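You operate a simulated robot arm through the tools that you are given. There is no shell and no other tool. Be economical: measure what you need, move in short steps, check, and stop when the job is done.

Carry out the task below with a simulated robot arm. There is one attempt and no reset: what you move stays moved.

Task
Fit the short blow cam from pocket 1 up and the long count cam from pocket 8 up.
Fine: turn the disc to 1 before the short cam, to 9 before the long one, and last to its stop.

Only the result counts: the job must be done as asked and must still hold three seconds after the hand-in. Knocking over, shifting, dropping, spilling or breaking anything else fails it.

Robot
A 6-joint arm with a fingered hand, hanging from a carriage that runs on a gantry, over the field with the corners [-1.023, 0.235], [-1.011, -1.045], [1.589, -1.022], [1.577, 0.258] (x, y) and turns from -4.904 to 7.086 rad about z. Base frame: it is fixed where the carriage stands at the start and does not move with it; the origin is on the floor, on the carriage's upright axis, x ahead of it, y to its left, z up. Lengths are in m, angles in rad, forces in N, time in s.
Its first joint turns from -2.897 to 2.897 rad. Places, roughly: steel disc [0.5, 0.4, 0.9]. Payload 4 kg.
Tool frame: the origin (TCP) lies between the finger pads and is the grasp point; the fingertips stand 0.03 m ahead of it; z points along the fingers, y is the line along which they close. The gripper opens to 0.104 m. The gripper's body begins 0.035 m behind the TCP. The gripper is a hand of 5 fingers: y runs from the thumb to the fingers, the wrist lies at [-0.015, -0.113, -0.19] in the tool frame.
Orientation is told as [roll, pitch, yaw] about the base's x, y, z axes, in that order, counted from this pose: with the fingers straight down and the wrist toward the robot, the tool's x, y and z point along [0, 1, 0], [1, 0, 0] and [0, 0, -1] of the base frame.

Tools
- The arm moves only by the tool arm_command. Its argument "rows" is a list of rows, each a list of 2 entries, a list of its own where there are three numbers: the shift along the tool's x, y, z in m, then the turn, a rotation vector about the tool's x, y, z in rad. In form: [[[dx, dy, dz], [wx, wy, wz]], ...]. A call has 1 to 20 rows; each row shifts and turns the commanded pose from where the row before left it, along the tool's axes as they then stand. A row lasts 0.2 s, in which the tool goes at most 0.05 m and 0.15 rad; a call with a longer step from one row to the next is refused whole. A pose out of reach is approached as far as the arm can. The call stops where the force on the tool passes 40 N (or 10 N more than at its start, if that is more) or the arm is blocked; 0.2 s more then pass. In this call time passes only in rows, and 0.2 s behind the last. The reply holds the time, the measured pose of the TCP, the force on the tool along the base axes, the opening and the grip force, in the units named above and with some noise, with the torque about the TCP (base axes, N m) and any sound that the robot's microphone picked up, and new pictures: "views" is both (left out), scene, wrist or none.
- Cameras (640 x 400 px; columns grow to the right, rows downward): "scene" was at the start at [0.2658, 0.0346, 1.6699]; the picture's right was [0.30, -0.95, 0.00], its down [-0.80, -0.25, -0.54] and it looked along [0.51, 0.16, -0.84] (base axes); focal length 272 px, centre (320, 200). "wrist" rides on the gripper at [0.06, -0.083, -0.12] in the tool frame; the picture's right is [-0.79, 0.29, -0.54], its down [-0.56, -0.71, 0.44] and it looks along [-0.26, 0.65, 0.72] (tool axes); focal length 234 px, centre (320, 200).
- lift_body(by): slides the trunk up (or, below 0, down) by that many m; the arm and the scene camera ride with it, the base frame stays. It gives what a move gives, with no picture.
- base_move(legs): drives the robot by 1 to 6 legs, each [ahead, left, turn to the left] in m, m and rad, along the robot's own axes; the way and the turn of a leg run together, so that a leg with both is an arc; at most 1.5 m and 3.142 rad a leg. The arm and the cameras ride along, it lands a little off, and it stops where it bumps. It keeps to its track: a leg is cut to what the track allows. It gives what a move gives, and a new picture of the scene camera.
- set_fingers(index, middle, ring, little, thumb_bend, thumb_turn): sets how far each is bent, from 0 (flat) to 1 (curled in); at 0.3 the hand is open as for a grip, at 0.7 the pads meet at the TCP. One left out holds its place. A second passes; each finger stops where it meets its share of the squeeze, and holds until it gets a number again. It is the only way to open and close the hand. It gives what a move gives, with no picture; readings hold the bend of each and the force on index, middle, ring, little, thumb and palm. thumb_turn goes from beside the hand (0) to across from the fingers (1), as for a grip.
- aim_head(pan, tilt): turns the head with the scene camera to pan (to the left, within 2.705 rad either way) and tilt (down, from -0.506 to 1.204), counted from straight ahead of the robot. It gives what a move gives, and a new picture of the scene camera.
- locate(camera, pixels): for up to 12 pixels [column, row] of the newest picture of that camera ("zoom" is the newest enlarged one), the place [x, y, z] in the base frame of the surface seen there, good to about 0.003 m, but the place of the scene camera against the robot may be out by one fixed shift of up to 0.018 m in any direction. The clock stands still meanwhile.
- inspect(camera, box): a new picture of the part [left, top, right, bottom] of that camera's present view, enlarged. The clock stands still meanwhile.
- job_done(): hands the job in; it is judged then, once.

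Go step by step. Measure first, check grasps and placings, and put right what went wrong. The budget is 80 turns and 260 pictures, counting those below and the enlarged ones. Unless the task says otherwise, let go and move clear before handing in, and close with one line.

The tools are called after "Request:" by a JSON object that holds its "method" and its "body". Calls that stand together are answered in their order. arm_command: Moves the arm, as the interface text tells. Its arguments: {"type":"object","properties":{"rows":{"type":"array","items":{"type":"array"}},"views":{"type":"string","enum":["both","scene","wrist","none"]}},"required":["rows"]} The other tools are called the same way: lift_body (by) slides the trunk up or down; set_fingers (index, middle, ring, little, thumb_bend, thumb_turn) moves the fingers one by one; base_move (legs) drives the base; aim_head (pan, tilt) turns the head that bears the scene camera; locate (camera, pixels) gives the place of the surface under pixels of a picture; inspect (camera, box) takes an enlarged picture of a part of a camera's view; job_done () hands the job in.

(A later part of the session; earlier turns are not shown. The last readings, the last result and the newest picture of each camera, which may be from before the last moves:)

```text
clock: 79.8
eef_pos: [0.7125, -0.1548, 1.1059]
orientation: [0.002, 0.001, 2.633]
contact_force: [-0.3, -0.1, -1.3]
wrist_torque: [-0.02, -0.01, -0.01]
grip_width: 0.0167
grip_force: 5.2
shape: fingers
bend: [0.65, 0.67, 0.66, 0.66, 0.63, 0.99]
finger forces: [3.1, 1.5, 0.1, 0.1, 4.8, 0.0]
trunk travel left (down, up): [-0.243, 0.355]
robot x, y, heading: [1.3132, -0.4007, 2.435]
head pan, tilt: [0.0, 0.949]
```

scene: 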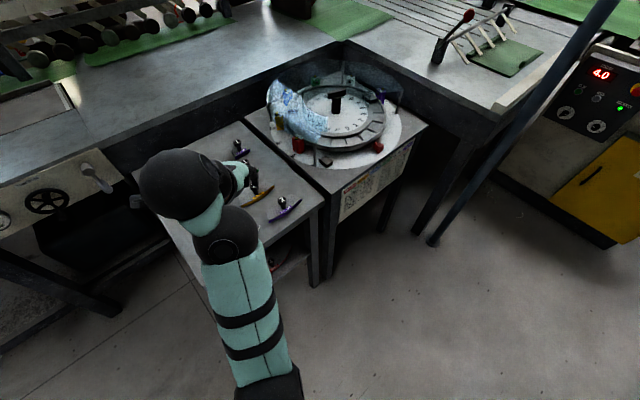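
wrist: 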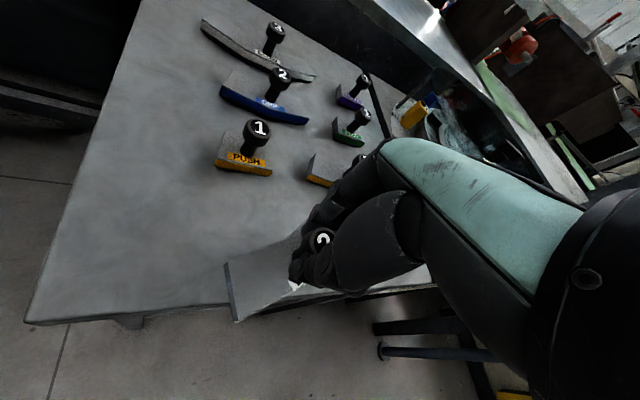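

Held level enough (corners z 0.906–0.915). I'll carry it over the disc's window, first standing a bit aside so the wrist camera can measure pockets 1 and 2.

Request:
{"method": "base_move", "body": {"legs": [[0.446, -0.454, 0]]}}

Request:
{"method": "arm_command", "body": {"rows": [[[0, 0, 0], [0, 0, 0]]], "views": "wrist"}}

Request:
{"method": "inspect", "body": {"camera": "wrist", "box": [60, 180, 320, 360]}}

```text
clock: 83.3
eef_pos: [0.6641, 0.4642, 1.1064]
orientation: [0.0, 0.0, 2.654]
contact_force: [-0.1, 0.1, -2.0]
wrist_torque: [-0.01, 0.0, 0.0]
grip_width: 0.017
grip_force: 4.5
shape: fingers
bend: [0.65, 0.67, 0.66, 0.66, 0.63, 0.99]
finger forces: [3.0, 1.6, 0.0, 0.1, 4.8, 0.0]
trunk travel left (down, up): [-0.243, 0.355]
robot x, y, heading: [1.2696, 0.2239, 2.453]
head pan, tilt: [0.0, 0.949]
```

scene: 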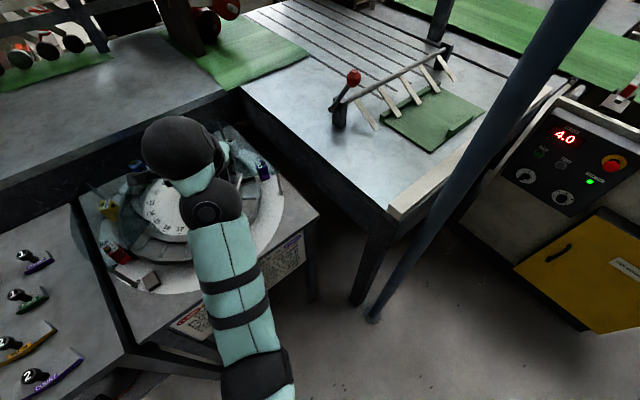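

```text
clock: 83.7
eef_pos: [0.6646, 0.4642, 1.1056]
orientation: [-0.002, 0.002, 2.654]
contact_force: [0.0, -1.3, -0.6]
wrist_torque: [0.03, 0.02, 0.0]
grip_width: 0.0166
grip_force: 4.4
shape: fingers
bend: [0.65, 0.67, 0.66, 0.66, 0.63, 0.99]
finger forces: [2.9, 1.6, 0.0, 0.0, 4.9, 0.1]
trunk travel left (down, up): [-0.243, 0.355]
robot x, y, heading: [1.2699, 0.228, 2.448]
head pan, tilt: [0.0, 0.949]
```

wrist: 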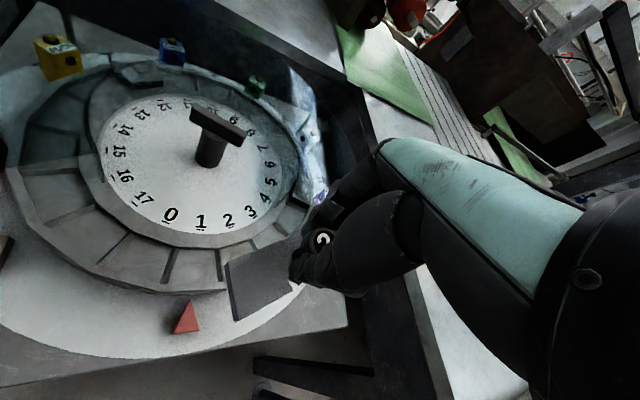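

```text
2.22 times, centred on (190, 270) of wrist
```

zoom: 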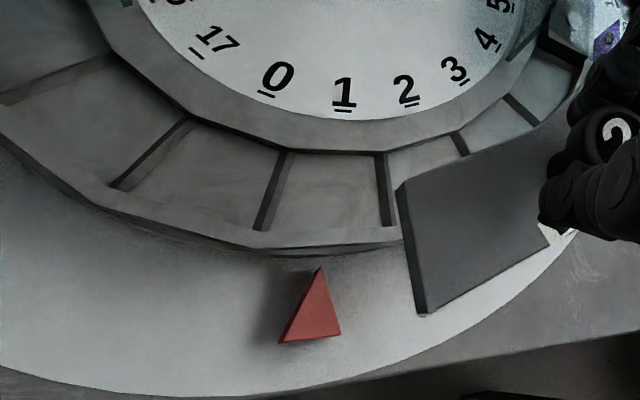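

This view shows pocket 1 (between ribs at zoom (270,190) and (385,190)) centred on the pointer. I'll locate the pocket walls, floor and ribs.

Request:
{"method": "locate", "body": {"camera": "zoom", "pixels": [[285, 154], [264, 226], [380, 156], [388, 222], [330, 190], [328, 153], [328, 228], [328, 243], [328, 146], [187, 121], [116, 187], [453, 134]]}}

Request:
{"method": "locate", "body": {"camera": "zoom", "pixels": [[343, 110], [265, 94], [410, 104], [463, 84], [319, 270], [463, 152], [275, 190], [383, 190], [509, 98], [537, 122], [220, 170]]}}

Request:
{"method": "inspect", "body": {"camera": "wrist", "box": [140, 230, 260, 310]}}

```text
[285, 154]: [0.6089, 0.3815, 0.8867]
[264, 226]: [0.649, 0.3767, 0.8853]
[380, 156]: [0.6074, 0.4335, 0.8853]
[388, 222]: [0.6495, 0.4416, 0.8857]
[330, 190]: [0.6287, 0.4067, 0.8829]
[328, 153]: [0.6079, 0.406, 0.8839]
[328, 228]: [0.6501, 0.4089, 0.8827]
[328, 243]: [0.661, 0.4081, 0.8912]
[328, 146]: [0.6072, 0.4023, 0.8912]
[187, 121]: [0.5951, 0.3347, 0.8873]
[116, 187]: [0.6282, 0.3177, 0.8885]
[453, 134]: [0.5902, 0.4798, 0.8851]
```

```text
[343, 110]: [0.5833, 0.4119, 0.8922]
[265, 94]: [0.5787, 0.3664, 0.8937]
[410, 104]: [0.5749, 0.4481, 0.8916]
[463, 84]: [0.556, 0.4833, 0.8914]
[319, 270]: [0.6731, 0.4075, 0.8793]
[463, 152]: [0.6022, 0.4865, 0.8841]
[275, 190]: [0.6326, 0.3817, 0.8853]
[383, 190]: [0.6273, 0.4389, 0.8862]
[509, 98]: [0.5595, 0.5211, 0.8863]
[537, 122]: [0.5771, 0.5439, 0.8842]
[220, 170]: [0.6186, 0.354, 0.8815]
```

```text
5.00 times, centred on (200, 270) of wrist
```

zoom: 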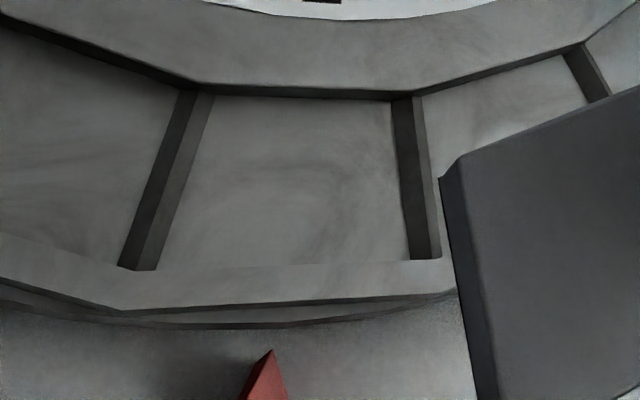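

The channel runs r 0.143–0.186 with ribs ~3 mm high, floor z 0.8826; the rib between 1 and 2 lies at 10.1°. Now the cam's exact direction in hand.

Request:
{"method": "locate", "body": {"camera": "zoom", "pixels": [[463, 162], [630, 96], [500, 395], [482, 280], [560, 200], [444, 190], [470, 350]]}}

Request:
{"method": "inspect", "body": {"camera": "wrist", "box": [210, 210, 360, 330]}}

Request:
{"method": "locate", "body": {"camera": "zoom", "pixels": [[75, 240], [115, 435], [65, 225], [350, 135], [350, 320], [210, 180], [110, 460], [120, 390], [230, 400], [330, 350], [490, 130]]}}

```text
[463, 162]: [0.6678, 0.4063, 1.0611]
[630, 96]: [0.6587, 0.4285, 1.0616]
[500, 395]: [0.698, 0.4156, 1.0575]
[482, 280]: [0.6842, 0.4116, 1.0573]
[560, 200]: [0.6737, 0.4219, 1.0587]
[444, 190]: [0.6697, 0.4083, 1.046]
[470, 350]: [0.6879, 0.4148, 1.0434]
```

```text
3.33 times, centred on (285, 270) of wrist
```

zoom: 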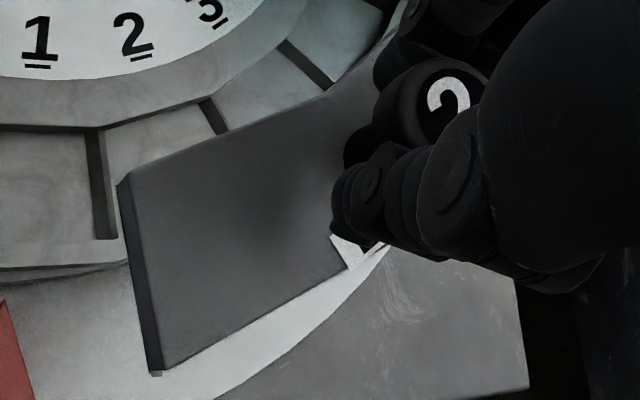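

```text
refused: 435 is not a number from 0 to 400
```

Request:
{"method": "locate", "body": {"camera": "zoom", "pixels": [[132, 176], [163, 362], [318, 100], [338, 272], [225, 138], [250, 318], [145, 270], [395, 40], [290, 112], [300, 292]]}}

```text
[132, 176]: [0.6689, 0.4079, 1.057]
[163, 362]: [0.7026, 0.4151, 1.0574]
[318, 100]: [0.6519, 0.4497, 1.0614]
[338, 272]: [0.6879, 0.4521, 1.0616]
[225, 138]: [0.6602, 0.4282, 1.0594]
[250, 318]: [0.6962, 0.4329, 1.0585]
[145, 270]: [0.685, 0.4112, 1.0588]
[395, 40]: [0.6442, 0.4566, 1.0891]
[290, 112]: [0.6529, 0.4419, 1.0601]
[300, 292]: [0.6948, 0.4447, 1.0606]
```

Cam direction in hand is 32.0° and its knob sits about 2 mm from the TCP. I'll turn by −0.382 rad and shift over pockets 1–2 at height, then check.

Request:
{"method": "arm_command", "body": {"rows": [[[0, 0, 0], [0, 0, 0.0955]], [[0, 0, 0], [0, 0, 0.0955]], [[0, 0, 0], [0, 0, 0.0955]], [[0, 0, 0], [0, 0, 0.0955]], [[0.021, 0.002, 0], [0, 0, 0]], [[0.0215, 0.0017, 0], [0, 0, 0]]], "views": "none"}}

Request:
{"method": "lift_body", "body": {"by": -0.11}}

Request:
{"method": "arm_command", "body": {"rows": [[[0, 0, 0], [0, 0, 0]]], "views": "both"}}

Request:
{"method": "inspect", "body": {"camera": "wrist", "box": [160, 180, 370, 320]}}

```text
clock: 85.1
eef_pos: [0.6278, 0.439, 1.1066]
orientation: [-0.001, 0.001, 2.269]
contact_force: [0.3, 0.3, -1.3]
wrist_torque: [0.02, 0.05, 0.01]
grip_width: 0.0167
grip_force: 4.9
shape: fingers
bend: [0.65, 0.67, 0.66, 0.66, 0.64, 0.99]
finger forces: [3.0, 1.6, 0.0, 0.1, 4.7, 0.0]
trunk travel left (down, up): [-0.243, 0.355]
robot x, y, heading: [1.2709, 0.2246, 2.458]
head pan, tilt: [0.0, 0.949]
```

```text
clock: 86.5
eef_pos: [0.6307, 0.439, 0.9963]
orientation: [-0.001, 0.002, 2.269]
contact_force: [-0.3, 0.2, -1.3]
wrist_torque: [0.0, 0.0, 0.04]
grip_width: 0.0164
grip_force: 4.9
shape: fingers
bend: [0.65, 0.67, 0.66, 0.66, 0.64, 0.99]
finger forces: [3.1, 1.7, 0.0, 0.0, 4.8, 0.0]
trunk travel left (down, up): [-0.133, 0.465]
robot x, y, heading: [1.2699, 0.2258, 2.45]
head pan, tilt: [0.0, 0.949]
```

```text
clock: 86.9
eef_pos: [0.6286, 0.4393, 0.9973]
orientation: [0.001, 0.002, 2.272]
contact_force: [0.0, -0.3, -1.5]
wrist_torque: [0.01, 0.01, -0.01]
grip_width: 0.0167
grip_force: 4.8
shape: fingers
bend: [0.65, 0.67, 0.66, 0.66, 0.64, 0.99]
finger forces: [3.1, 1.7, 0.0, 0.0, 4.8, 0.0]
trunk travel left (down, up): [-0.133, 0.465]
robot x, y, heading: [1.2696, 0.2292, 2.446]
head pan, tilt: [0.0, 0.949]
```

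scene: 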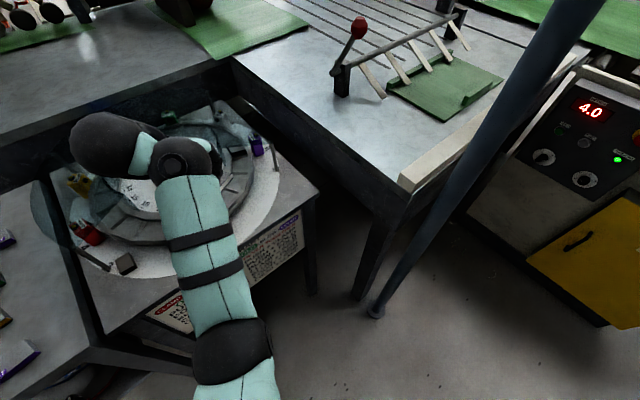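
wrist: 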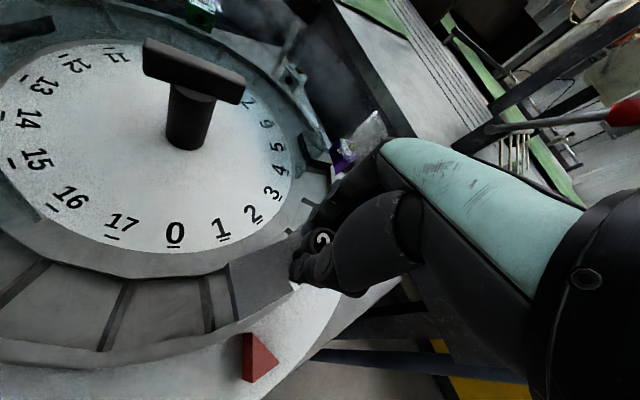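

```text
2.86 times, centred on (265, 250) of wrist
```

zoom: 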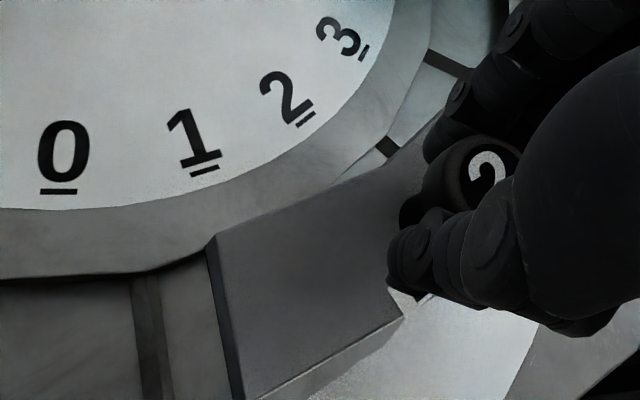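

The cam is over pockets 1–2. I'll measure its corner positions now for a last correction before lowering.

Request:
{"method": "locate", "body": {"camera": "zoom", "pixels": [[218, 242], [250, 395], [395, 160], [400, 318], [290, 208], [330, 358], [232, 320], [300, 280], [380, 168], [370, 335]]}}

Request:
{"method": "locate", "body": {"camera": "zoom", "pixels": [[150, 275], [155, 385], [205, 172], [60, 192], [306, 119], [362, 55], [388, 143]]}}

```text
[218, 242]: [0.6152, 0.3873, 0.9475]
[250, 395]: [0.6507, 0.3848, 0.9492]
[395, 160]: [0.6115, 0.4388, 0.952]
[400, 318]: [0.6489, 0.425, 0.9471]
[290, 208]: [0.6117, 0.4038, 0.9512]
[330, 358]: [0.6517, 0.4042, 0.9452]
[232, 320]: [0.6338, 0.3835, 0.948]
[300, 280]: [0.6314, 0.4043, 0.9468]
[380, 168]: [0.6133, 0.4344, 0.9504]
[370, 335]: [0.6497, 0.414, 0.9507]
```

```text
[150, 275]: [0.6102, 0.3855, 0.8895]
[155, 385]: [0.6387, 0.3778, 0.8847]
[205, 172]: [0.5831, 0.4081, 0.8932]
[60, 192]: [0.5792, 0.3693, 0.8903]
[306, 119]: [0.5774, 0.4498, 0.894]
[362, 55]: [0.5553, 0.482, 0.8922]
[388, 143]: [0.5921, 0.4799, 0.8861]
```

Corners suggest the cam is about 2 mm too far out and 2 mm too far counter-clockwise. I'll correct that and lower to just above the rim for a closer check.

Request:
{"method": "arm_command", "body": {"rows": [[[0.0028, -0.0002, 0], [0, 0, 0]]], "views": "none"}}

Request:
{"method": "lift_body", "body": {"by": -0.034}}

Request:
{"method": "arm_command", "body": {"rows": [[[0, 0, 0], [0, 0, 0]]], "views": "wrist"}}

Request:
{"method": "inspect", "body": {"camera": "wrist", "box": [160, 180, 370, 320]}}

Request:
{"method": "locate", "body": {"camera": "zoom", "pixels": [[218, 242], [250, 395], [395, 160], [400, 318], [290, 208], [330, 358], [232, 320], [300, 280], [380, 168], [370, 335]]}}

```text
clock: 87.3
eef_pos: [0.6268, 0.4359, 0.997]
orientation: [0.002, 0.003, 2.27]
contact_force: [-0.1, 0.5, -1.3]
wrist_torque: [0.02, 0.02, -0.02]
grip_width: 0.0167
grip_force: 5.0
shape: fingers
bend: [0.65, 0.67, 0.66, 0.66, 0.64, 0.99]
finger forces: [3.2, 1.6, 0.1, 0.0, 4.7, 0.0]
trunk travel left (down, up): [-0.133, 0.465]
robot x, y, heading: [1.2697, 0.2256, 2.448]
head pan, tilt: [0.0, 0.949]
```

```text
clock: 88.1
eef_pos: [0.6269, 0.4379, 0.962]
orientation: [-0.001, 0.002, 2.272]
contact_force: [-0.2, 0.0, -1.0]
wrist_torque: [-0.02, -0.02, 0.0]
grip_width: 0.0166
grip_force: 4.4
shape: fingers
bend: [0.65, 0.67, 0.66, 0.66, 0.64, 0.99]
finger forces: [3.1, 1.6, 0.1, 0.0, 4.7, 0.0]
trunk travel left (down, up): [-0.099, 0.499]
robot x, y, heading: [1.2721, 0.2262, 2.447]
head pan, tilt: [0.0, 0.949]
```

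```text
clock: 88.5
eef_pos: [0.6268, 0.437, 0.962]
orientation: [0.001, 0.001, 2.271]
contact_force: [-0.3, 0.9, -0.9]
wrist_torque: [0.01, -0.02, -0.02]
grip_width: 0.0165
grip_force: 4.4
shape: fingers
bend: [0.65, 0.67, 0.66, 0.66, 0.64, 0.99]
finger forces: [3.1, 1.6, 0.0, 0.1, 4.6, 0.1]
trunk travel left (down, up): [-0.099, 0.499]
robot x, y, heading: [1.2686, 0.2263, 2.452]
head pan, tilt: [0.0, 0.949]
```

wrist: 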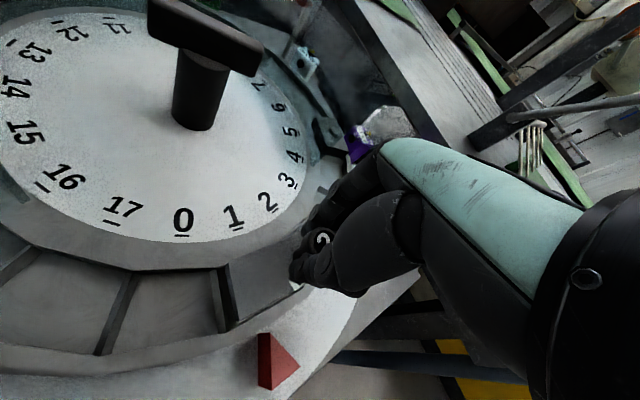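

```text
2.86 times, centred on (265, 250) of wrist
```

zoom: 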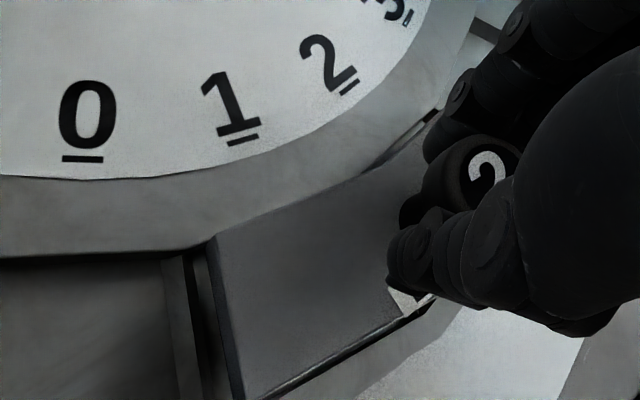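

```text
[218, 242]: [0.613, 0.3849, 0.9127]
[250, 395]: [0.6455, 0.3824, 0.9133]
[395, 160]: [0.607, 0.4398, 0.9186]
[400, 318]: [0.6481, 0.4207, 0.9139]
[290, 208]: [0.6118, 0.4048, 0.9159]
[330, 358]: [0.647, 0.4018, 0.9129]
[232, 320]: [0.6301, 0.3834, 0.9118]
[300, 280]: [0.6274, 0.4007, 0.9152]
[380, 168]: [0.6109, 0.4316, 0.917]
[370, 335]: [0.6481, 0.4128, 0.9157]
```

Cam ends are at r 0.150/0.183 and about −8.5°, nearly ideal; it tips ~4° with the +y end high. I'll level it with a small tool tilt and lower in small steps.

Request:
{"method": "arm_command", "body": {"rows": [[[-0.0013, 0.0015, 0], [0.052, 0.03, 0]], [[0, 0, 0.003], [0, 0, 0]], [[0, 0, 0.003], [0, 0, 0]]], "views": "wrist"}}

Request:
{"method": "inspect", "body": {"camera": "wrist", "box": [160, 180, 370, 320]}}

Request:
{"method": "locate", "body": {"camera": "zoom", "pixels": [[218, 242], [250, 395], [395, 160], [400, 318], [290, 208], [330, 358], [232, 320], [300, 280], [380, 168], [370, 335]]}}

```text
clock: 89.3
eef_pos: [0.6261, 0.4385, 0.9565]
orientation: [0.03, 0.053, 2.272]
contact_force: [-1.3, 0.1, -1.0]
wrist_torque: [0.01, 0.05, -0.02]
grip_width: 0.0166
grip_force: 5.0
shape: fingers
bend: [0.65, 0.67, 0.66, 0.66, 0.64, 0.99]
finger forces: [3.1, 1.6, 0.0, 0.0, 4.7, 0.0]
trunk travel left (down, up): [-0.099, 0.499]
robot x, y, heading: [1.2714, 0.2277, 2.451]
head pan, tilt: [0.0, 0.949]
```

wrist: 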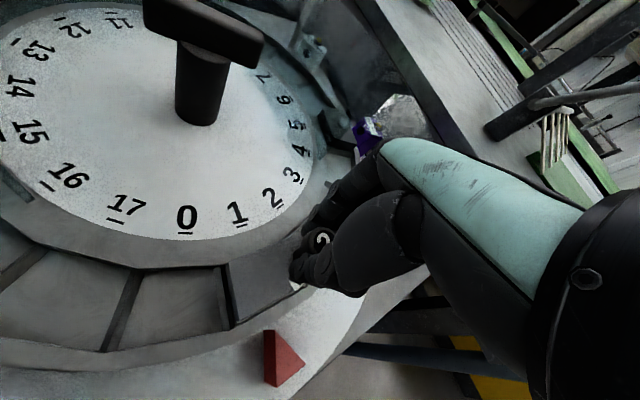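

```text
2.86 times, centred on (265, 250) of wrist
```

zoom: 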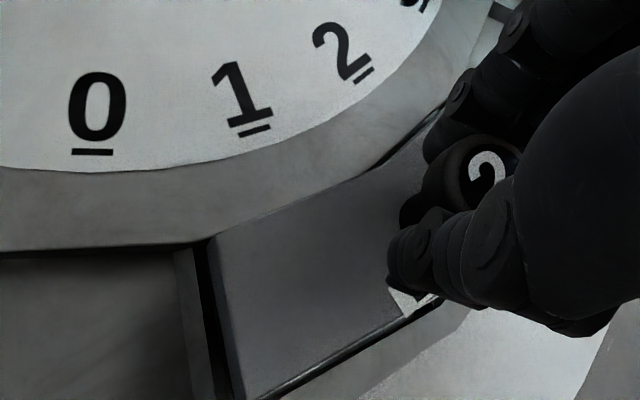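

```text
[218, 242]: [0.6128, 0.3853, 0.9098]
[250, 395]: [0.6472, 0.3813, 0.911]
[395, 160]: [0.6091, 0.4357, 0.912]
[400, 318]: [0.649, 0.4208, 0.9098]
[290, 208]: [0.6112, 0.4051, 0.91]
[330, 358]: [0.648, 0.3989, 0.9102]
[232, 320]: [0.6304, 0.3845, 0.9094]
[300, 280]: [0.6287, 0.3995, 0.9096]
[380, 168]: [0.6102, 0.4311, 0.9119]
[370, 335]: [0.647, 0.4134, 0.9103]
```

It is level now, top z 0.910, just inside the rim. There's a ~3 mm gap to the rib at 0/1, so I'll shift 1 mm toward it and lower the last 6 mm.

Request:
{"method": "arm_command", "body": {"rows": [[[0.0006, -0.0008, 0.001], [0, 0, 0]], [[0, 0, 0.0015], [0, 0, 0]], [[0, 0, 0.0015], [0, 0, 0]], [[0, 0, 0.0015], [0, 0, 0]]], "views": "wrist"}}

Request:
{"method": "inspect", "body": {"camera": "wrist", "box": [160, 180, 370, 320]}}

Request:
{"method": "locate", "body": {"camera": "zoom", "pixels": [[218, 242], [250, 395], [395, 160], [400, 318], [290, 208], [330, 358], [232, 320], [300, 280], [380, 168], [370, 335]]}}

```text
clock: 90.3
eef_pos: [0.6267, 0.4366, 0.9525]
orientation: [0.029, 0.054, 2.272]
contact_force: [0.0, 0.0, -1.1]
wrist_torque: [0.0, 0.0, 0.0]
grip_width: 0.0167
grip_force: 5.2
shape: fingers
bend: [0.65, 0.67, 0.66, 0.66, 0.64, 0.99]
finger forces: [3.1, 1.4, 0.1, 0.1, 4.7, 0.0]
trunk travel left (down, up): [-0.099, 0.499]
robot x, y, heading: [1.2708, 0.222, 2.45]
head pan, tilt: [0.0, 0.949]
```

wrist: 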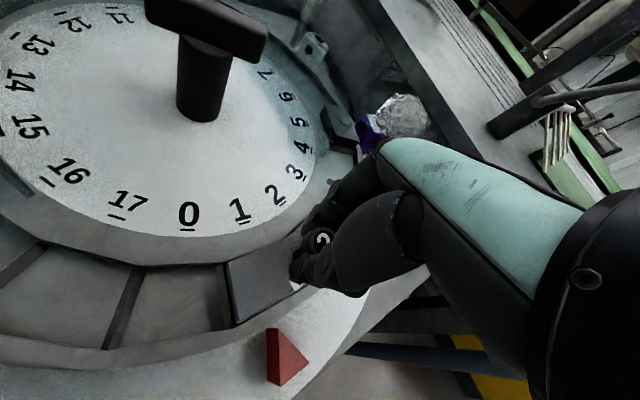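

```text
2.86 times, centred on (265, 250) of wrist
```

zoom: 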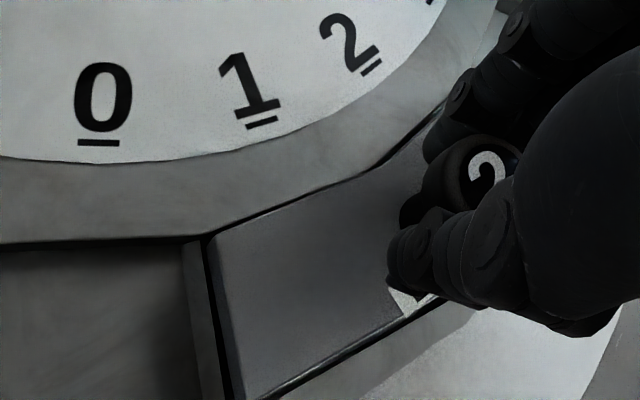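

```text
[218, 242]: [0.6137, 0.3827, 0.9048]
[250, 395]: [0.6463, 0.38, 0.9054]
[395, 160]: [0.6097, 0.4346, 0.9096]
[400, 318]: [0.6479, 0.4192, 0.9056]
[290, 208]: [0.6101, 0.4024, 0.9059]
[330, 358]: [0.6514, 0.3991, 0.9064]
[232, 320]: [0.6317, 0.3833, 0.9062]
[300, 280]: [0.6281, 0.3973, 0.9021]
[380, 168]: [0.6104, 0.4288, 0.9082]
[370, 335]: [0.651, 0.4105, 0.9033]
```

Top is at z 0.9055, almost on the floor, weight still in hand. A few more millimetres until it bears.

Request:
{"method": "arm_command", "body": {"rows": [[[0, 0, 0.001], [0, 0, 0]], [[0, 0, 0.001], [0, 0, 0]], [[0, 0, 0.001], [0, 0, 0]]], "views": "none"}}

Request:
{"method": "arm_command", "body": {"rows": [[[0, 0, 0.001], [0, 0, 0]], [[0, 0, 0.001], [0, 0, 0]]], "views": "none"}}

```text
clock: 91.1
eef_pos: [0.6285, 0.4377, 0.9477]
orientation: [0.03, 0.054, 2.271]
contact_force: [1.1, 1.1, 0.3]
wrist_torque: [0.0, -0.01, 0.0]
grip_width: 0.0165
grip_force: 4.5
shape: fingers
bend: [0.65, 0.67, 0.66, 0.66, 0.64, 0.99]
finger forces: [2.9, 2.0, 0.0, 0.1, 4.5, 0.1]
trunk travel left (down, up): [-0.099, 0.499]
robot x, y, heading: [1.2693, 0.2274, 2.447]
head pan, tilt: [0.0, 0.949]
```

```text
clock: 91.7
eef_pos: [0.627, 0.4376, 0.9468]
orientation: [0.029, 0.053, 2.27]
contact_force: [-0.4, 1.3, 2.0]
wrist_torque: [0.0, -0.01, -0.07]
grip_width: 0.0161
grip_force: 4.5
shape: fingers
bend: [0.65, 0.67, 0.66, 0.66, 0.64, 0.99]
finger forces: [2.9, 1.5, 0.1, 0.1, 4.2, 0.1]
trunk travel left (down, up): [-0.099, 0.499]
robot x, y, heading: [1.2729, 0.228, 2.447]
head pan, tilt: [0.0, 0.949]
```

It now bears on the pocket floor (+2 N at TCP z 0.947). Opening gently.

Request:
{"method": "set_fingers", "body": {"index": 0.6, "middle": 0.6, "ring": 0.55, "little": 0.55, "thumb_bend": 0.58}}

Request:
{"method": "set_fingers", "body": {"index": 0.42, "middle": 0.42, "ring": 0.42, "little": 0.42, "thumb_bend": 0.42}}

Request:
{"method": "arm_command", "body": {"rows": [[[0, 0, 0], [0, 0, 0]]], "views": "wrist"}}

Request:
{"method": "inspect", "body": {"camera": "wrist", "box": [160, 180, 370, 320]}}

```text
clock: 92.7
eef_pos: [0.6285, 0.4366, 0.9463]
orientation: [0.029, 0.053, 2.272]
contact_force: [0.4, 0.5, 0.1]
wrist_torque: [-0.01, 0.02, 0.02]
grip_width: 0.0298
grip_force: 0.2
shape: fingers
bend: [0.6, 0.6, 0.55, 0.55, 0.57, 0.98]
finger forces: [0.0, 0.0, 0.1, 0.1, 0.0, 0.0]
trunk travel left (down, up): [-0.099, 0.499]
robot x, y, heading: [1.2688, 0.228, 2.45]
head pan, tilt: [0.0, 0.949]
```

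```text
clock: 93.7
eef_pos: [0.6275, 0.4367, 0.9462]
orientation: [0.03, 0.052, 2.271]
contact_force: [-0.2, 0.2, 0.1]
wrist_torque: [0.0, 0.0, 0.0]
grip_width: 0.0725
grip_force: 0.1
shape: fingers
bend: [0.42, 0.42, 0.42, 0.42, 0.42, 0.96]
finger forces: [0.0, 0.1, 0.1, 0.0, 0.0, 0.0]
trunk travel left (down, up): [-0.099, 0.499]
robot x, y, heading: [1.2697, 0.2263, 2.448]
head pan, tilt: [0.0, 0.949]
```

```text
clock: 94.1
eef_pos: [0.629, 0.4367, 0.9459]
orientation: [0.03, 0.054, 2.271]
contact_force: [0.4, -0.4, -0.7]
wrist_torque: [0.03, 0.01, 0.01]
grip_width: 0.0725
grip_force: 0.1
shape: fingers
bend: [0.42, 0.42, 0.42, 0.42, 0.42, 0.96]
finger forces: [0.0, 0.1, 0.0, 0.0, 0.0, 0.1]
trunk travel left (down, up): [-0.099, 0.499]
robot x, y, heading: [1.271, 0.2241, 2.454]
head pan, tilt: [0.0, 0.949]
```

wrist: 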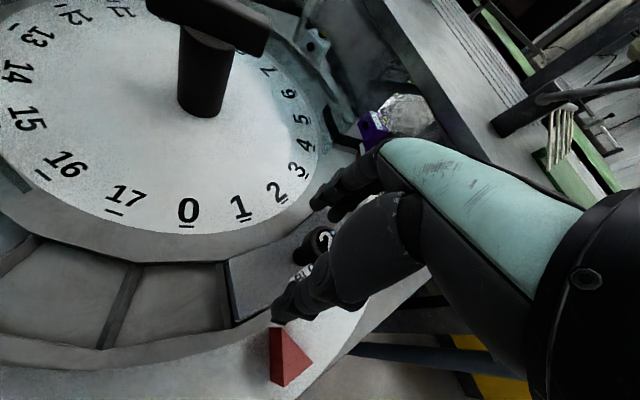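

```text
2.86 times, centred on (265, 250) of wrist
```

zoom: 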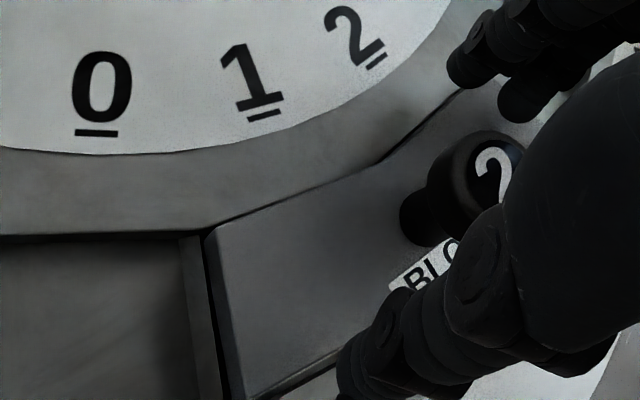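

The cam sits flat in pockets 1–2, freed from the hand. I'll rise straight up, level the hand and take a look at the whole.

Request:
{"method": "lift_body", "body": {"by": 0.15}}

Request:
{"method": "set_fingers", "body": {"index": 0.3, "middle": 0.3, "ring": 0.3, "little": 0.3, "thumb_bend": 0.3}}

Request:
{"method": "arm_command", "body": {"rows": [[[-0.045, 0, 0], [-0.053, -0.03, 0]], [[-0.045, 0, 0], [0, 0, 0]]], "views": "both"}}

Request:
{"method": "inspect", "body": {"camera": "wrist", "box": [100, 150, 340, 330]}}

```text
clock: 95.8
eef_pos: [0.6274, 0.4363, 1.0972]
orientation: [0.03, 0.054, 2.272]
contact_force: [-0.5, 0.0, -0.8]
wrist_torque: [-0.03, 0.01, -0.01]
grip_width: 0.0724
grip_force: 0.1
shape: fingers
bend: [0.42, 0.42, 0.42, 0.42, 0.42, 0.96]
finger forces: [0.1, 0.0, 0.0, 0.1, 0.0, 0.1]
trunk travel left (down, up): [-0.249, 0.349]
robot x, y, heading: [1.2692, 0.2254, 2.451]
head pan, tilt: [0.0, 0.949]
```

```text
clock: 96.8
eef_pos: [0.6289, 0.4377, 1.0962]
orientation: [0.03, 0.054, 2.27]
contact_force: [0.0, -0.4, -0.6]
wrist_torque: [0.0, 0.02, 0.0]
grip_width: 0.1031
grip_force: 0.1
shape: fingers
bend: [0.3, 0.3, 0.3, 0.3, 0.3, 0.94]
finger forces: [0.0, 0.0, 0.0, 0.1, 0.1, 0.0]
trunk travel left (down, up): [-0.249, 0.349]
robot x, y, heading: [1.2645, 0.2258, 2.451]
head pan, tilt: [0.0, 0.949]
```

```text
clock: 97.4
eef_pos: [0.6974, 0.497, 1.0943]
orientation: [0.0, 0.001, 2.27]
contact_force: [-0.1, -0.5, -0.2]
wrist_torque: [0.01, -0.01, 0.0]
grip_width: 0.103
grip_force: 0.1
shape: fingers
bend: [0.3, 0.3, 0.3, 0.3, 0.3, 0.94]
finger forces: [0.0, 0.0, 0.1, 0.1, 0.0, 0.0]
trunk travel left (down, up): [-0.249, 0.349]
robot x, y, heading: [1.2695, 0.2262, 2.452]
head pan, tilt: [0.0, 0.949]
```

scene: 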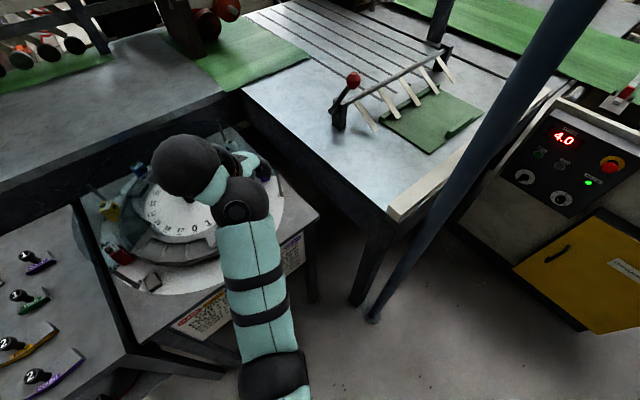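
wrist: 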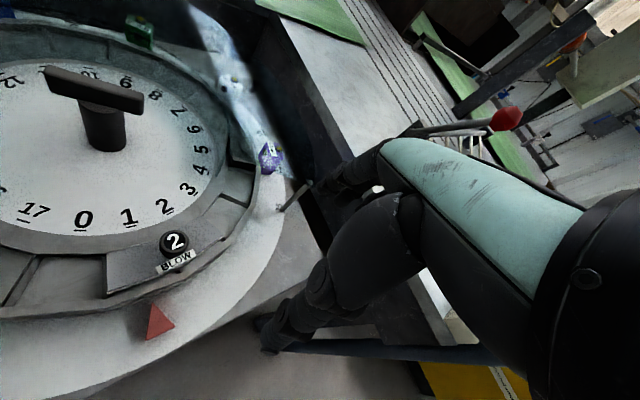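

```text
2.22 times, centred on (220, 240) of wrist
```

zoom: 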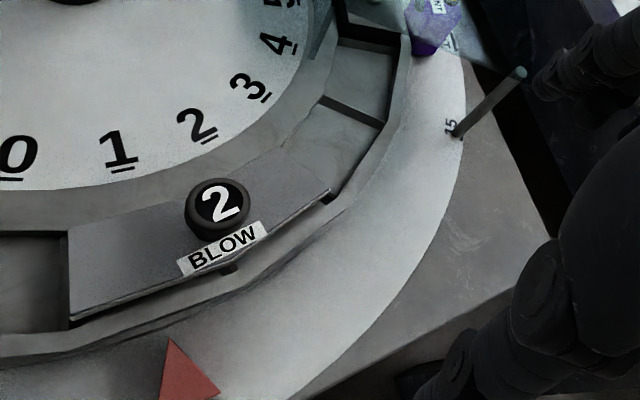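

The cam lies in pockets 1 and 2; I'll verify it is flat and between the ribs by locating its corners.

Request:
{"method": "inspect", "body": {"camera": "wrist", "box": [90, 180, 240, 310]}}

Request:
{"method": "locate", "body": {"camera": "zoom", "pixels": [[62, 225], [70, 338], [370, 80], [455, 148], [210, 190], [245, 280], [120, 250], [400, 130], [60, 345], [450, 165], [345, 195], [150, 300]]}}

```text
3.08 times, centred on (165, 245) of wrist
```

zoom: 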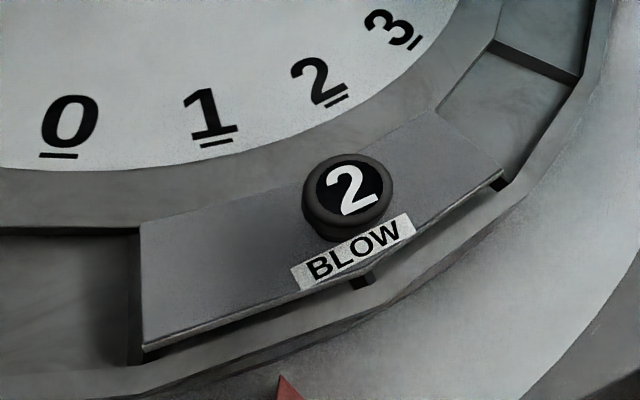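

```text
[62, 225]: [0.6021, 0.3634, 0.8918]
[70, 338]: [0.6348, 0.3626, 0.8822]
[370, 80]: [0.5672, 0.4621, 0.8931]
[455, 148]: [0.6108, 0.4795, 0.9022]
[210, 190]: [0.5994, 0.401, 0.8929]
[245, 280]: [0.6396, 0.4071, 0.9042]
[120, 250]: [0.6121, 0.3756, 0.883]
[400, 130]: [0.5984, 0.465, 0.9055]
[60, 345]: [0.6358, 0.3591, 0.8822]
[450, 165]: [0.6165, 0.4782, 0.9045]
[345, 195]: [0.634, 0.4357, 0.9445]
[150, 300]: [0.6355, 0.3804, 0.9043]
```

The cam top reads z 0.902–0.9055 all over: flat on the floor, slotted over the rib. Next I go back over the handle and line the fingers up with the bar (yaw 2.774) to turn the disc to 9 in two strokes.

Request:
{"method": "arm_command", "body": {"rows": [[[0.045, 0, 0], [0, 0, 0]], [[0.045, 0, 0], [0, 0, 0]], [[0, 0, 0], [0, 0, -0.126]], [[0, 0, 0], [0, 0, -0.126]], [[0, 0, 0], [0, 0, -0.126]], [[0, 0, 0], [0, 0, -0.126]]], "views": "none"}}

Request:
{"method": "base_move", "body": {"legs": [[0.108, 0.127, 0]]}}

Request:
{"method": "arm_command", "body": {"rows": [[[0, 0, 0], [0, 0, 0]]], "views": "wrist"}}

```text
clock: 98.8
eef_pos: [0.6254, 0.4379, 1.0949]
orientation: [0.002, 0.001, 2.776]
contact_force: [0.2, 0.2, -0.3]
wrist_torque: [-0.01, -0.02, 0.01]
grip_width: 0.103
grip_force: 0.0
shape: fingers
bend: [0.3, 0.3, 0.3, 0.3, 0.3, 0.94]
finger forces: [0.0, 0.0, 0.0, 0.0, 0.0, 0.0]
trunk travel left (down, up): [-0.249, 0.349]
robot x, y, heading: [1.2748, 0.2303, 2.454]
head pan, tilt: [0.0, 0.949]
```

```text
clock: 100.3
eef_pos: [0.4652, 0.4086, 1.0945]
orientation: [-0.002, -0.001, 2.774]
contact_force: [-0.1, -0.4, -0.5]
wrist_torque: [0.01, 0.0, 0.0]
grip_width: 0.1031
grip_force: 0.0
shape: fingers
bend: [0.3, 0.3, 0.3, 0.3, 0.3, 0.94]
finger forces: [0.0, 0.1, 0.0, 0.1, 0.0, 0.0]
trunk travel left (down, up): [-0.249, 0.349]
robot x, y, heading: [1.1101, 0.2013, 2.45]
head pan, tilt: [0.0, 0.949]
```

scene: 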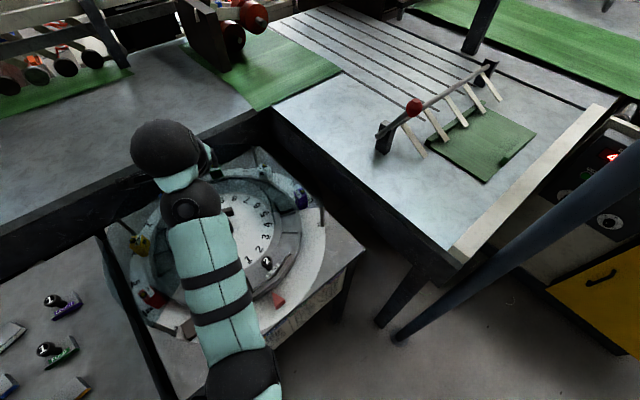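

```text
clock: 100.7
eef_pos: [0.4651, 0.4112, 1.0947]
orientation: [0.001, 0.0, 2.773]
contact_force: [-0.6, -0.2, -0.5]
wrist_torque: [-0.01, -0.01, 0.02]
grip_width: 0.1033
grip_force: 0.2
shape: fingers
bend: [0.3, 0.3, 0.3, 0.3, 0.3, 0.94]
finger forces: [0.0, 0.0, 0.0, 0.0, 0.1, 0.0]
trunk travel left (down, up): [-0.249, 0.349]
robot x, y, heading: [1.112, 0.198, 2.448]
head pan, tilt: [0.0, 0.949]
```

wrist: 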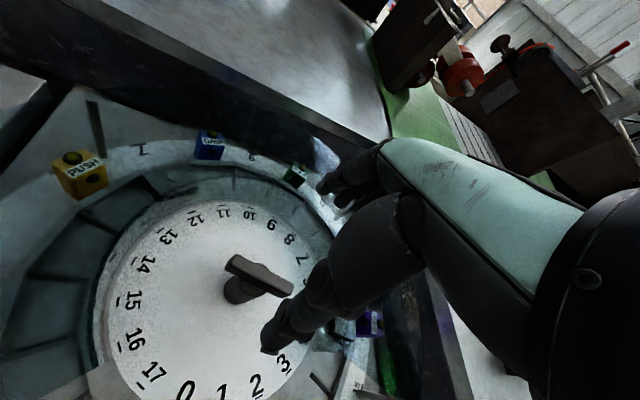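

Aligned with the bar. Lower, grip, then turn −1.4 rad in one stroke.

Request:
{"method": "lift_body", "body": {"by": -0.123}}

Request:
{"method": "set_fingers", "body": {"index": 0.7, "middle": 0.7, "ring": 0.7, "little": 0.7, "thumb_bend": 0.7, "thumb_turn": 0.97}}

Request:
{"method": "arm_command", "body": {"rows": [[[0, 0, 0], [0, 0, 0.1]], [[0, 0, 0], [0, 0, 0.1]], [[0, 0, 0], [0, 0, 0.1]], [[0, 0, 0], [0, 0, 0.1]], [[0, 0, 0], [0, 0, 0.1]], [[0, 0, 0], [0, 0, 0.1]], [[0, 0, 0], [0, 0, 0.1]]], "views": "both"}}

```text
clock: 102.2
eef_pos: [0.4653, 0.4098, 0.9722]
orientation: [0.002, 0.001, 2.773]
contact_force: [0.0, 0.1, -0.3]
wrist_torque: [0.01, 0.02, -0.02]
grip_width: 0.103
grip_force: 0.1
shape: fingers
bend: [0.3, 0.3, 0.3, 0.3, 0.3, 0.94]
finger forces: [0.0, 0.0, 0.1, 0.1, 0.0, 0.0]
trunk travel left (down, up): [-0.126, 0.472]
robot x, y, heading: [1.1086, 0.2006, 2.449]
head pan, tilt: [0.0, 0.949]
```

```text
clock: 103.2
eef_pos: [0.4654, 0.4117, 0.9723]
orientation: [0.0, -0.001, 2.772]
contact_force: [-5.1, 1.6, -2.2]
wrist_torque: [0.01, 0.1, -0.02]
grip_width: 0.0293
grip_force: 12.6
shape: fingers
bend: [0.6, 0.64, 0.69, 0.7, 0.6, 0.98]
finger forces: [7.4, 6.2, 1.2, 0.0, 9.3, 0.1]
trunk travel left (down, up): [-0.126, 0.472]
robot x, y, heading: [1.1108, 0.1941, 2.452]
head pan, tilt: [0.0, 0.949]
```

```text
clock: 104.8
eef_pos: [0.466, 0.4122, 0.972]
orientation: [-0.001, -0.001, 2.072]
contact_force: [2.9, 3.3, -0.9]
wrist_torque: [0.04, -0.13, -0.14]
grip_width: 0.0292
grip_force: 12.2
shape: fingers
bend: [0.61, 0.65, 0.7, 0.7, 0.6, 0.98]
finger forces: [6.8, 6.5, 0.2, 0.0, 10.6, 0.0]
trunk travel left (down, up): [-0.126, 0.472]
robot x, y, heading: [1.1088, 0.196, 2.451]
head pan, tilt: [0.0, 0.949]
```

scene: 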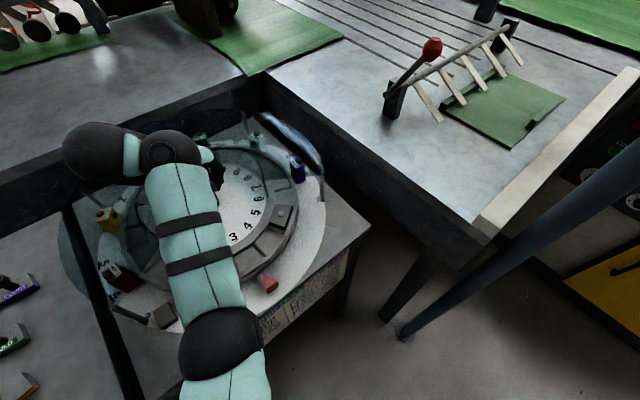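
wrist: 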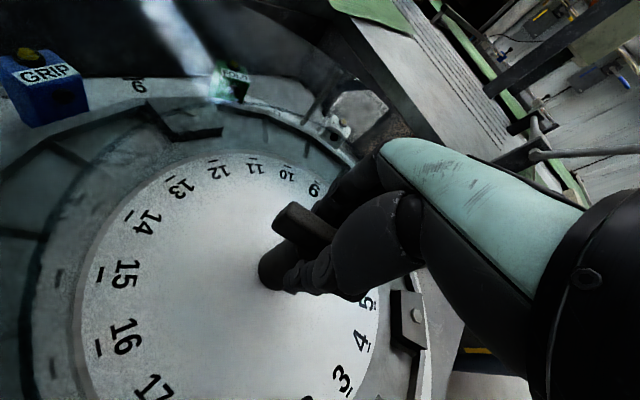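

The disc follows smoothly with small forces (now at about 3). Continue the stroke.

Request:
{"method": "arm_command", "body": {"rows": [[[0, 0, 0], [0, 0, 0.1]], [[0, 0, 0], [0, 0, 0.1]], [[0, 0, 0], [0, 0, 0.1]], [[0, 0, 0], [0, 0, 0.1]], [[0, 0, 0], [0, 0, 0.1]], [[0, 0, 0], [0, 0, 0.1]], [[0, 0, 0], [0, 0, 0.1]]], "views": "both"}}

```text
clock: 106.0
eef_pos: [0.4631, 0.4341, 0.965]
orientation: [0.045, 0.108, 1.763]
contact_force: [9.4, -29.8, 6.7]
wrist_torque: [-0.34, -0.09, 0.22]
grip_width: 0.0417
grip_force: 15.2
shape: fingers
bend: [0.7, 0.7, 0.7, 0.7, 0.47, 1.0]
finger forces: [0.1, 0.0, 0.0, 0.0, 30.2, 0.0]
out of reach, approached as far as the arm can: row 1, 2, 3, 4, 5
trunk travel left (down, up): [-0.126, 0.472]
robot x, y, heading: [1.1083, 0.1946, 2.447]
head pan, tilt: [0.0, 0.949]
stopped in row 5: the force on the tool passed its limit at 42 N (the readings are from after the stop); the commanded pose is now the measured one
```

scene: 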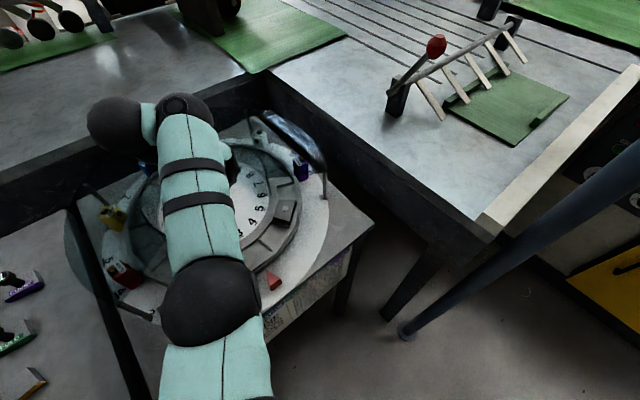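
wrist: 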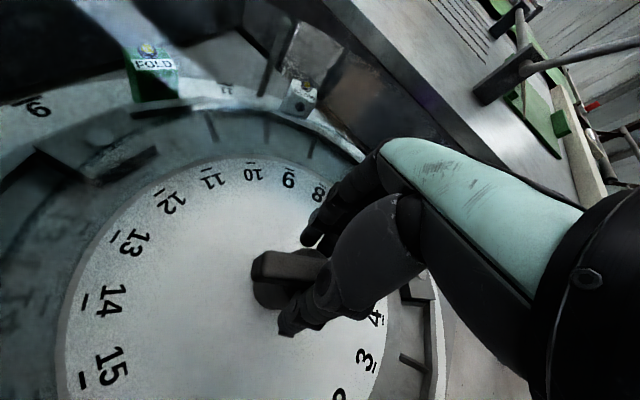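

The arm ran out of reach below yaw ≈2.07 and the thumb pressed sideways on the bar. I'll open, rise and see where the disc stands.

Request:
{"method": "set_fingers", "body": {"index": 0.3, "middle": 0.3, "ring": 0.3, "little": 0.3, "thumb_bend": 0.3}}

Request:
{"method": "lift_body", "body": {"by": 0.12}}

Request:
{"method": "arm_command", "body": {"rows": [[[0, 0, 0], [-0.1, -0.045, -0.1]], [[0, 0, 0], [0, 0, -0.1]], [[0, 0, 0], [0, 0, -0.1]]], "views": "both"}}

```text
clock: 107.0
eef_pos: [0.4651, 0.4446, 0.9671]
orientation: [0.042, 0.102, 1.753]
contact_force: [4.4, -4.4, -0.3]
wrist_torque: [0.06, 0.1, 0.19]
grip_width: 0.1085
grip_force: 2.7
shape: fingers
bend: [0.3, 0.3, 0.3, 0.3, 0.26, 0.96]
finger forces: [0.0, 0.0, 0.0, 0.0, 5.6, 0.0]
trunk travel left (down, up): [-0.126, 0.472]
robot x, y, heading: [1.1038, 0.1976, 2.449]
head pan, tilt: [0.0, 0.949]
```

```text
clock: 108.5
eef_pos: [0.4643, 0.4456, 1.0881]
orientation: [0.044, 0.102, 1.752]
contact_force: [0.2, -0.6, 0.6]
wrist_torque: [-0.02, 0.01, 0.0]
grip_width: 0.1037
grip_force: 0.1
shape: fingers
bend: [0.3, 0.3, 0.3, 0.3, 0.3, 0.94]
finger forces: [0.0, 0.1, 0.0, 0.0, 0.1, 0.0]
trunk travel left (down, up): [-0.246, 0.352]
robot x, y, heading: [1.1077, 0.1971, 2.454]
head pan, tilt: [0.0, 0.949]
```

```text
clock: 109.3
eef_pos: [0.4707, 0.4592, 1.0884]
orientation: [0.002, -0.003, 2.054]
contact_force: [-1.1, 0.7, 0.3]
wrist_torque: [-0.01, 0.02, -0.01]
grip_width: 0.1035
grip_force: 0.0
shape: fingers
bend: [0.3, 0.3, 0.3, 0.3, 0.3, 0.94]
finger forces: [0.0, 0.0, 0.0, 0.1, 0.0, 0.1]
out of reach, approached as far as the arm can: row 1
trunk travel left (down, up): [-0.246, 0.352]
robot x, y, heading: [1.1065, 0.1965, 2.452]
head pan, tilt: [0.0, 0.949]
```

scene: 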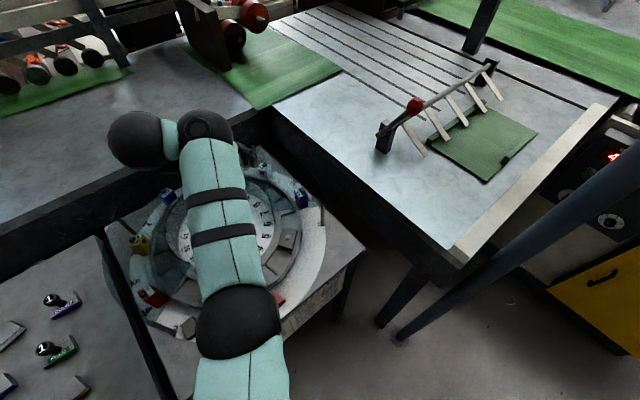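
wrist: 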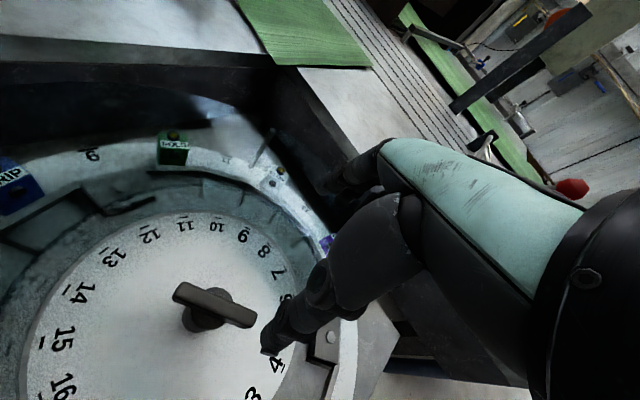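

I'll measure the bar and dial ticks to get the disc's present angle.

Request:
{"method": "locate", "body": {"camera": "wrist", "pixels": [[180, 291], [248, 317], [214, 303], [67, 291], [102, 246], [144, 227], [183, 217], [218, 213], [42, 343]]}}

Request:
{"method": "inspect", "body": {"camera": "wrist", "box": [20, 190, 320, 390]}}

```text
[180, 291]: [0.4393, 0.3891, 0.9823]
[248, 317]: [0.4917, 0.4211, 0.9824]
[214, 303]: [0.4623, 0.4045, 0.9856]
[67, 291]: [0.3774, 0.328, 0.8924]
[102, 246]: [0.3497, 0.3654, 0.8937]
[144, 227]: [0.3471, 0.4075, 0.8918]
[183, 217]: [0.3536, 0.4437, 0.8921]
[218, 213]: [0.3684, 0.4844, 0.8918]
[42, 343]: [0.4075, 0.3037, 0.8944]
```

```text
2.00 times, centred on (170, 290) of wrist
```

zoom: 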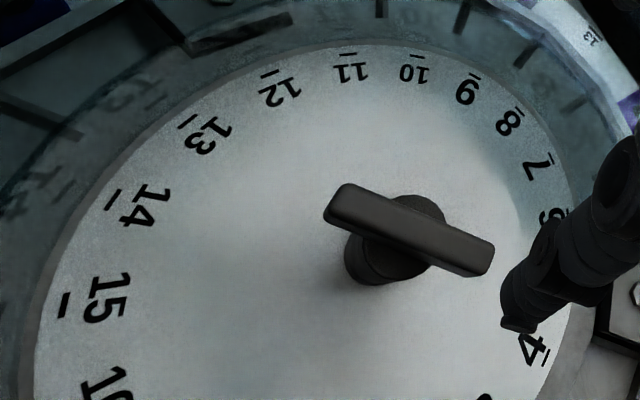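

The disc stands at about 2.95. The arm cannot twist further this way, so I'll instead push the bar round with one extended finger while keeping the hand's yaw. First I shape the hand: index out, others curled.

Request:
{"method": "set_fingers", "body": {"index": 0.45, "middle": 1.0, "ring": 1.0, "little": 1.0, "thumb_turn": 0.0, "thumb_bend": 0.3}}

Request:
{"method": "arm_command", "body": {"rows": [[[0, -0.02, 0], [0, 0, -0.13]], [[0, -0.02, 0], [0, 0, -0.13]], [[0, -0.02, 0], [0, 0, -0.13]]], "views": "both"}}

Request:
{"method": "inspect", "body": {"camera": "wrist", "box": [200, 120, 460, 360]}}

```text
clock: 110.3
eef_pos: [0.4708, 0.4586, 1.0884]
orientation: [0.005, -0.001, 2.051]
contact_force: [0.6, -0.9, -1.0]
wrist_torque: [-0.01, 0.02, -0.04]
grip_width: 0.1338
grip_force: 0.1
shape: fingers
bend: [0.45, 1.0, 1.0, 1.0, 0.3, 0.0]
finger forces: [0.1, 0.0, 0.0, 0.0, 0.0, 0.1]
trunk travel left (down, up): [-0.246, 0.352]
robot x, y, heading: [1.1102, 0.1986, 2.448]
head pan, tilt: [0.0, 0.949]
```

```text
clock: 111.1
eef_pos: [0.5027, 0.409, 1.0882]
orientation: [0.003, -0.005, 2.442]
contact_force: [0.0, -0.9, -0.1]
wrist_torque: [-0.02, 0.01, 0.02]
grip_width: 0.1339
grip_force: 0.0
shape: fingers
bend: [0.45, 1.0, 1.0, 1.0, 0.3, 0.0]
finger forces: [0.0, 0.1, 0.0, 0.0, 0.1, 0.1]
trunk travel left (down, up): [-0.246, 0.352]
robot x, y, heading: [1.1089, 0.1966, 2.445]
head pan, tilt: [0.0, 0.949]
```

scene: 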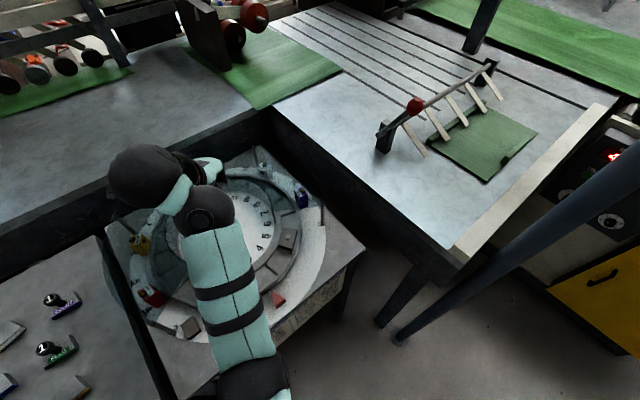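
wrist: 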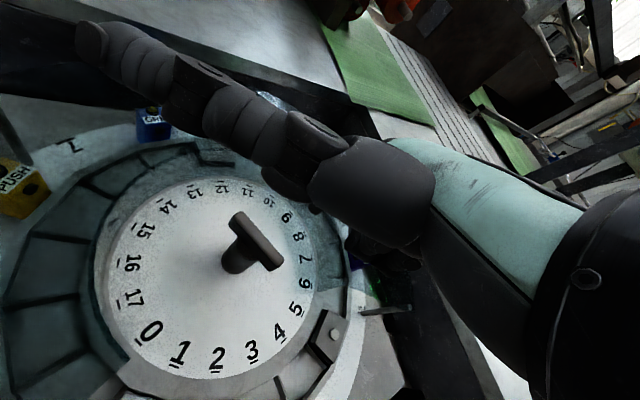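

```text
1.67 times, centred on (330, 240) of wrist
```

zoom: 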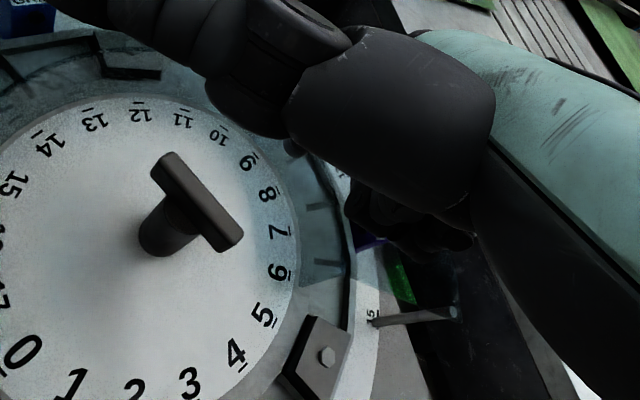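

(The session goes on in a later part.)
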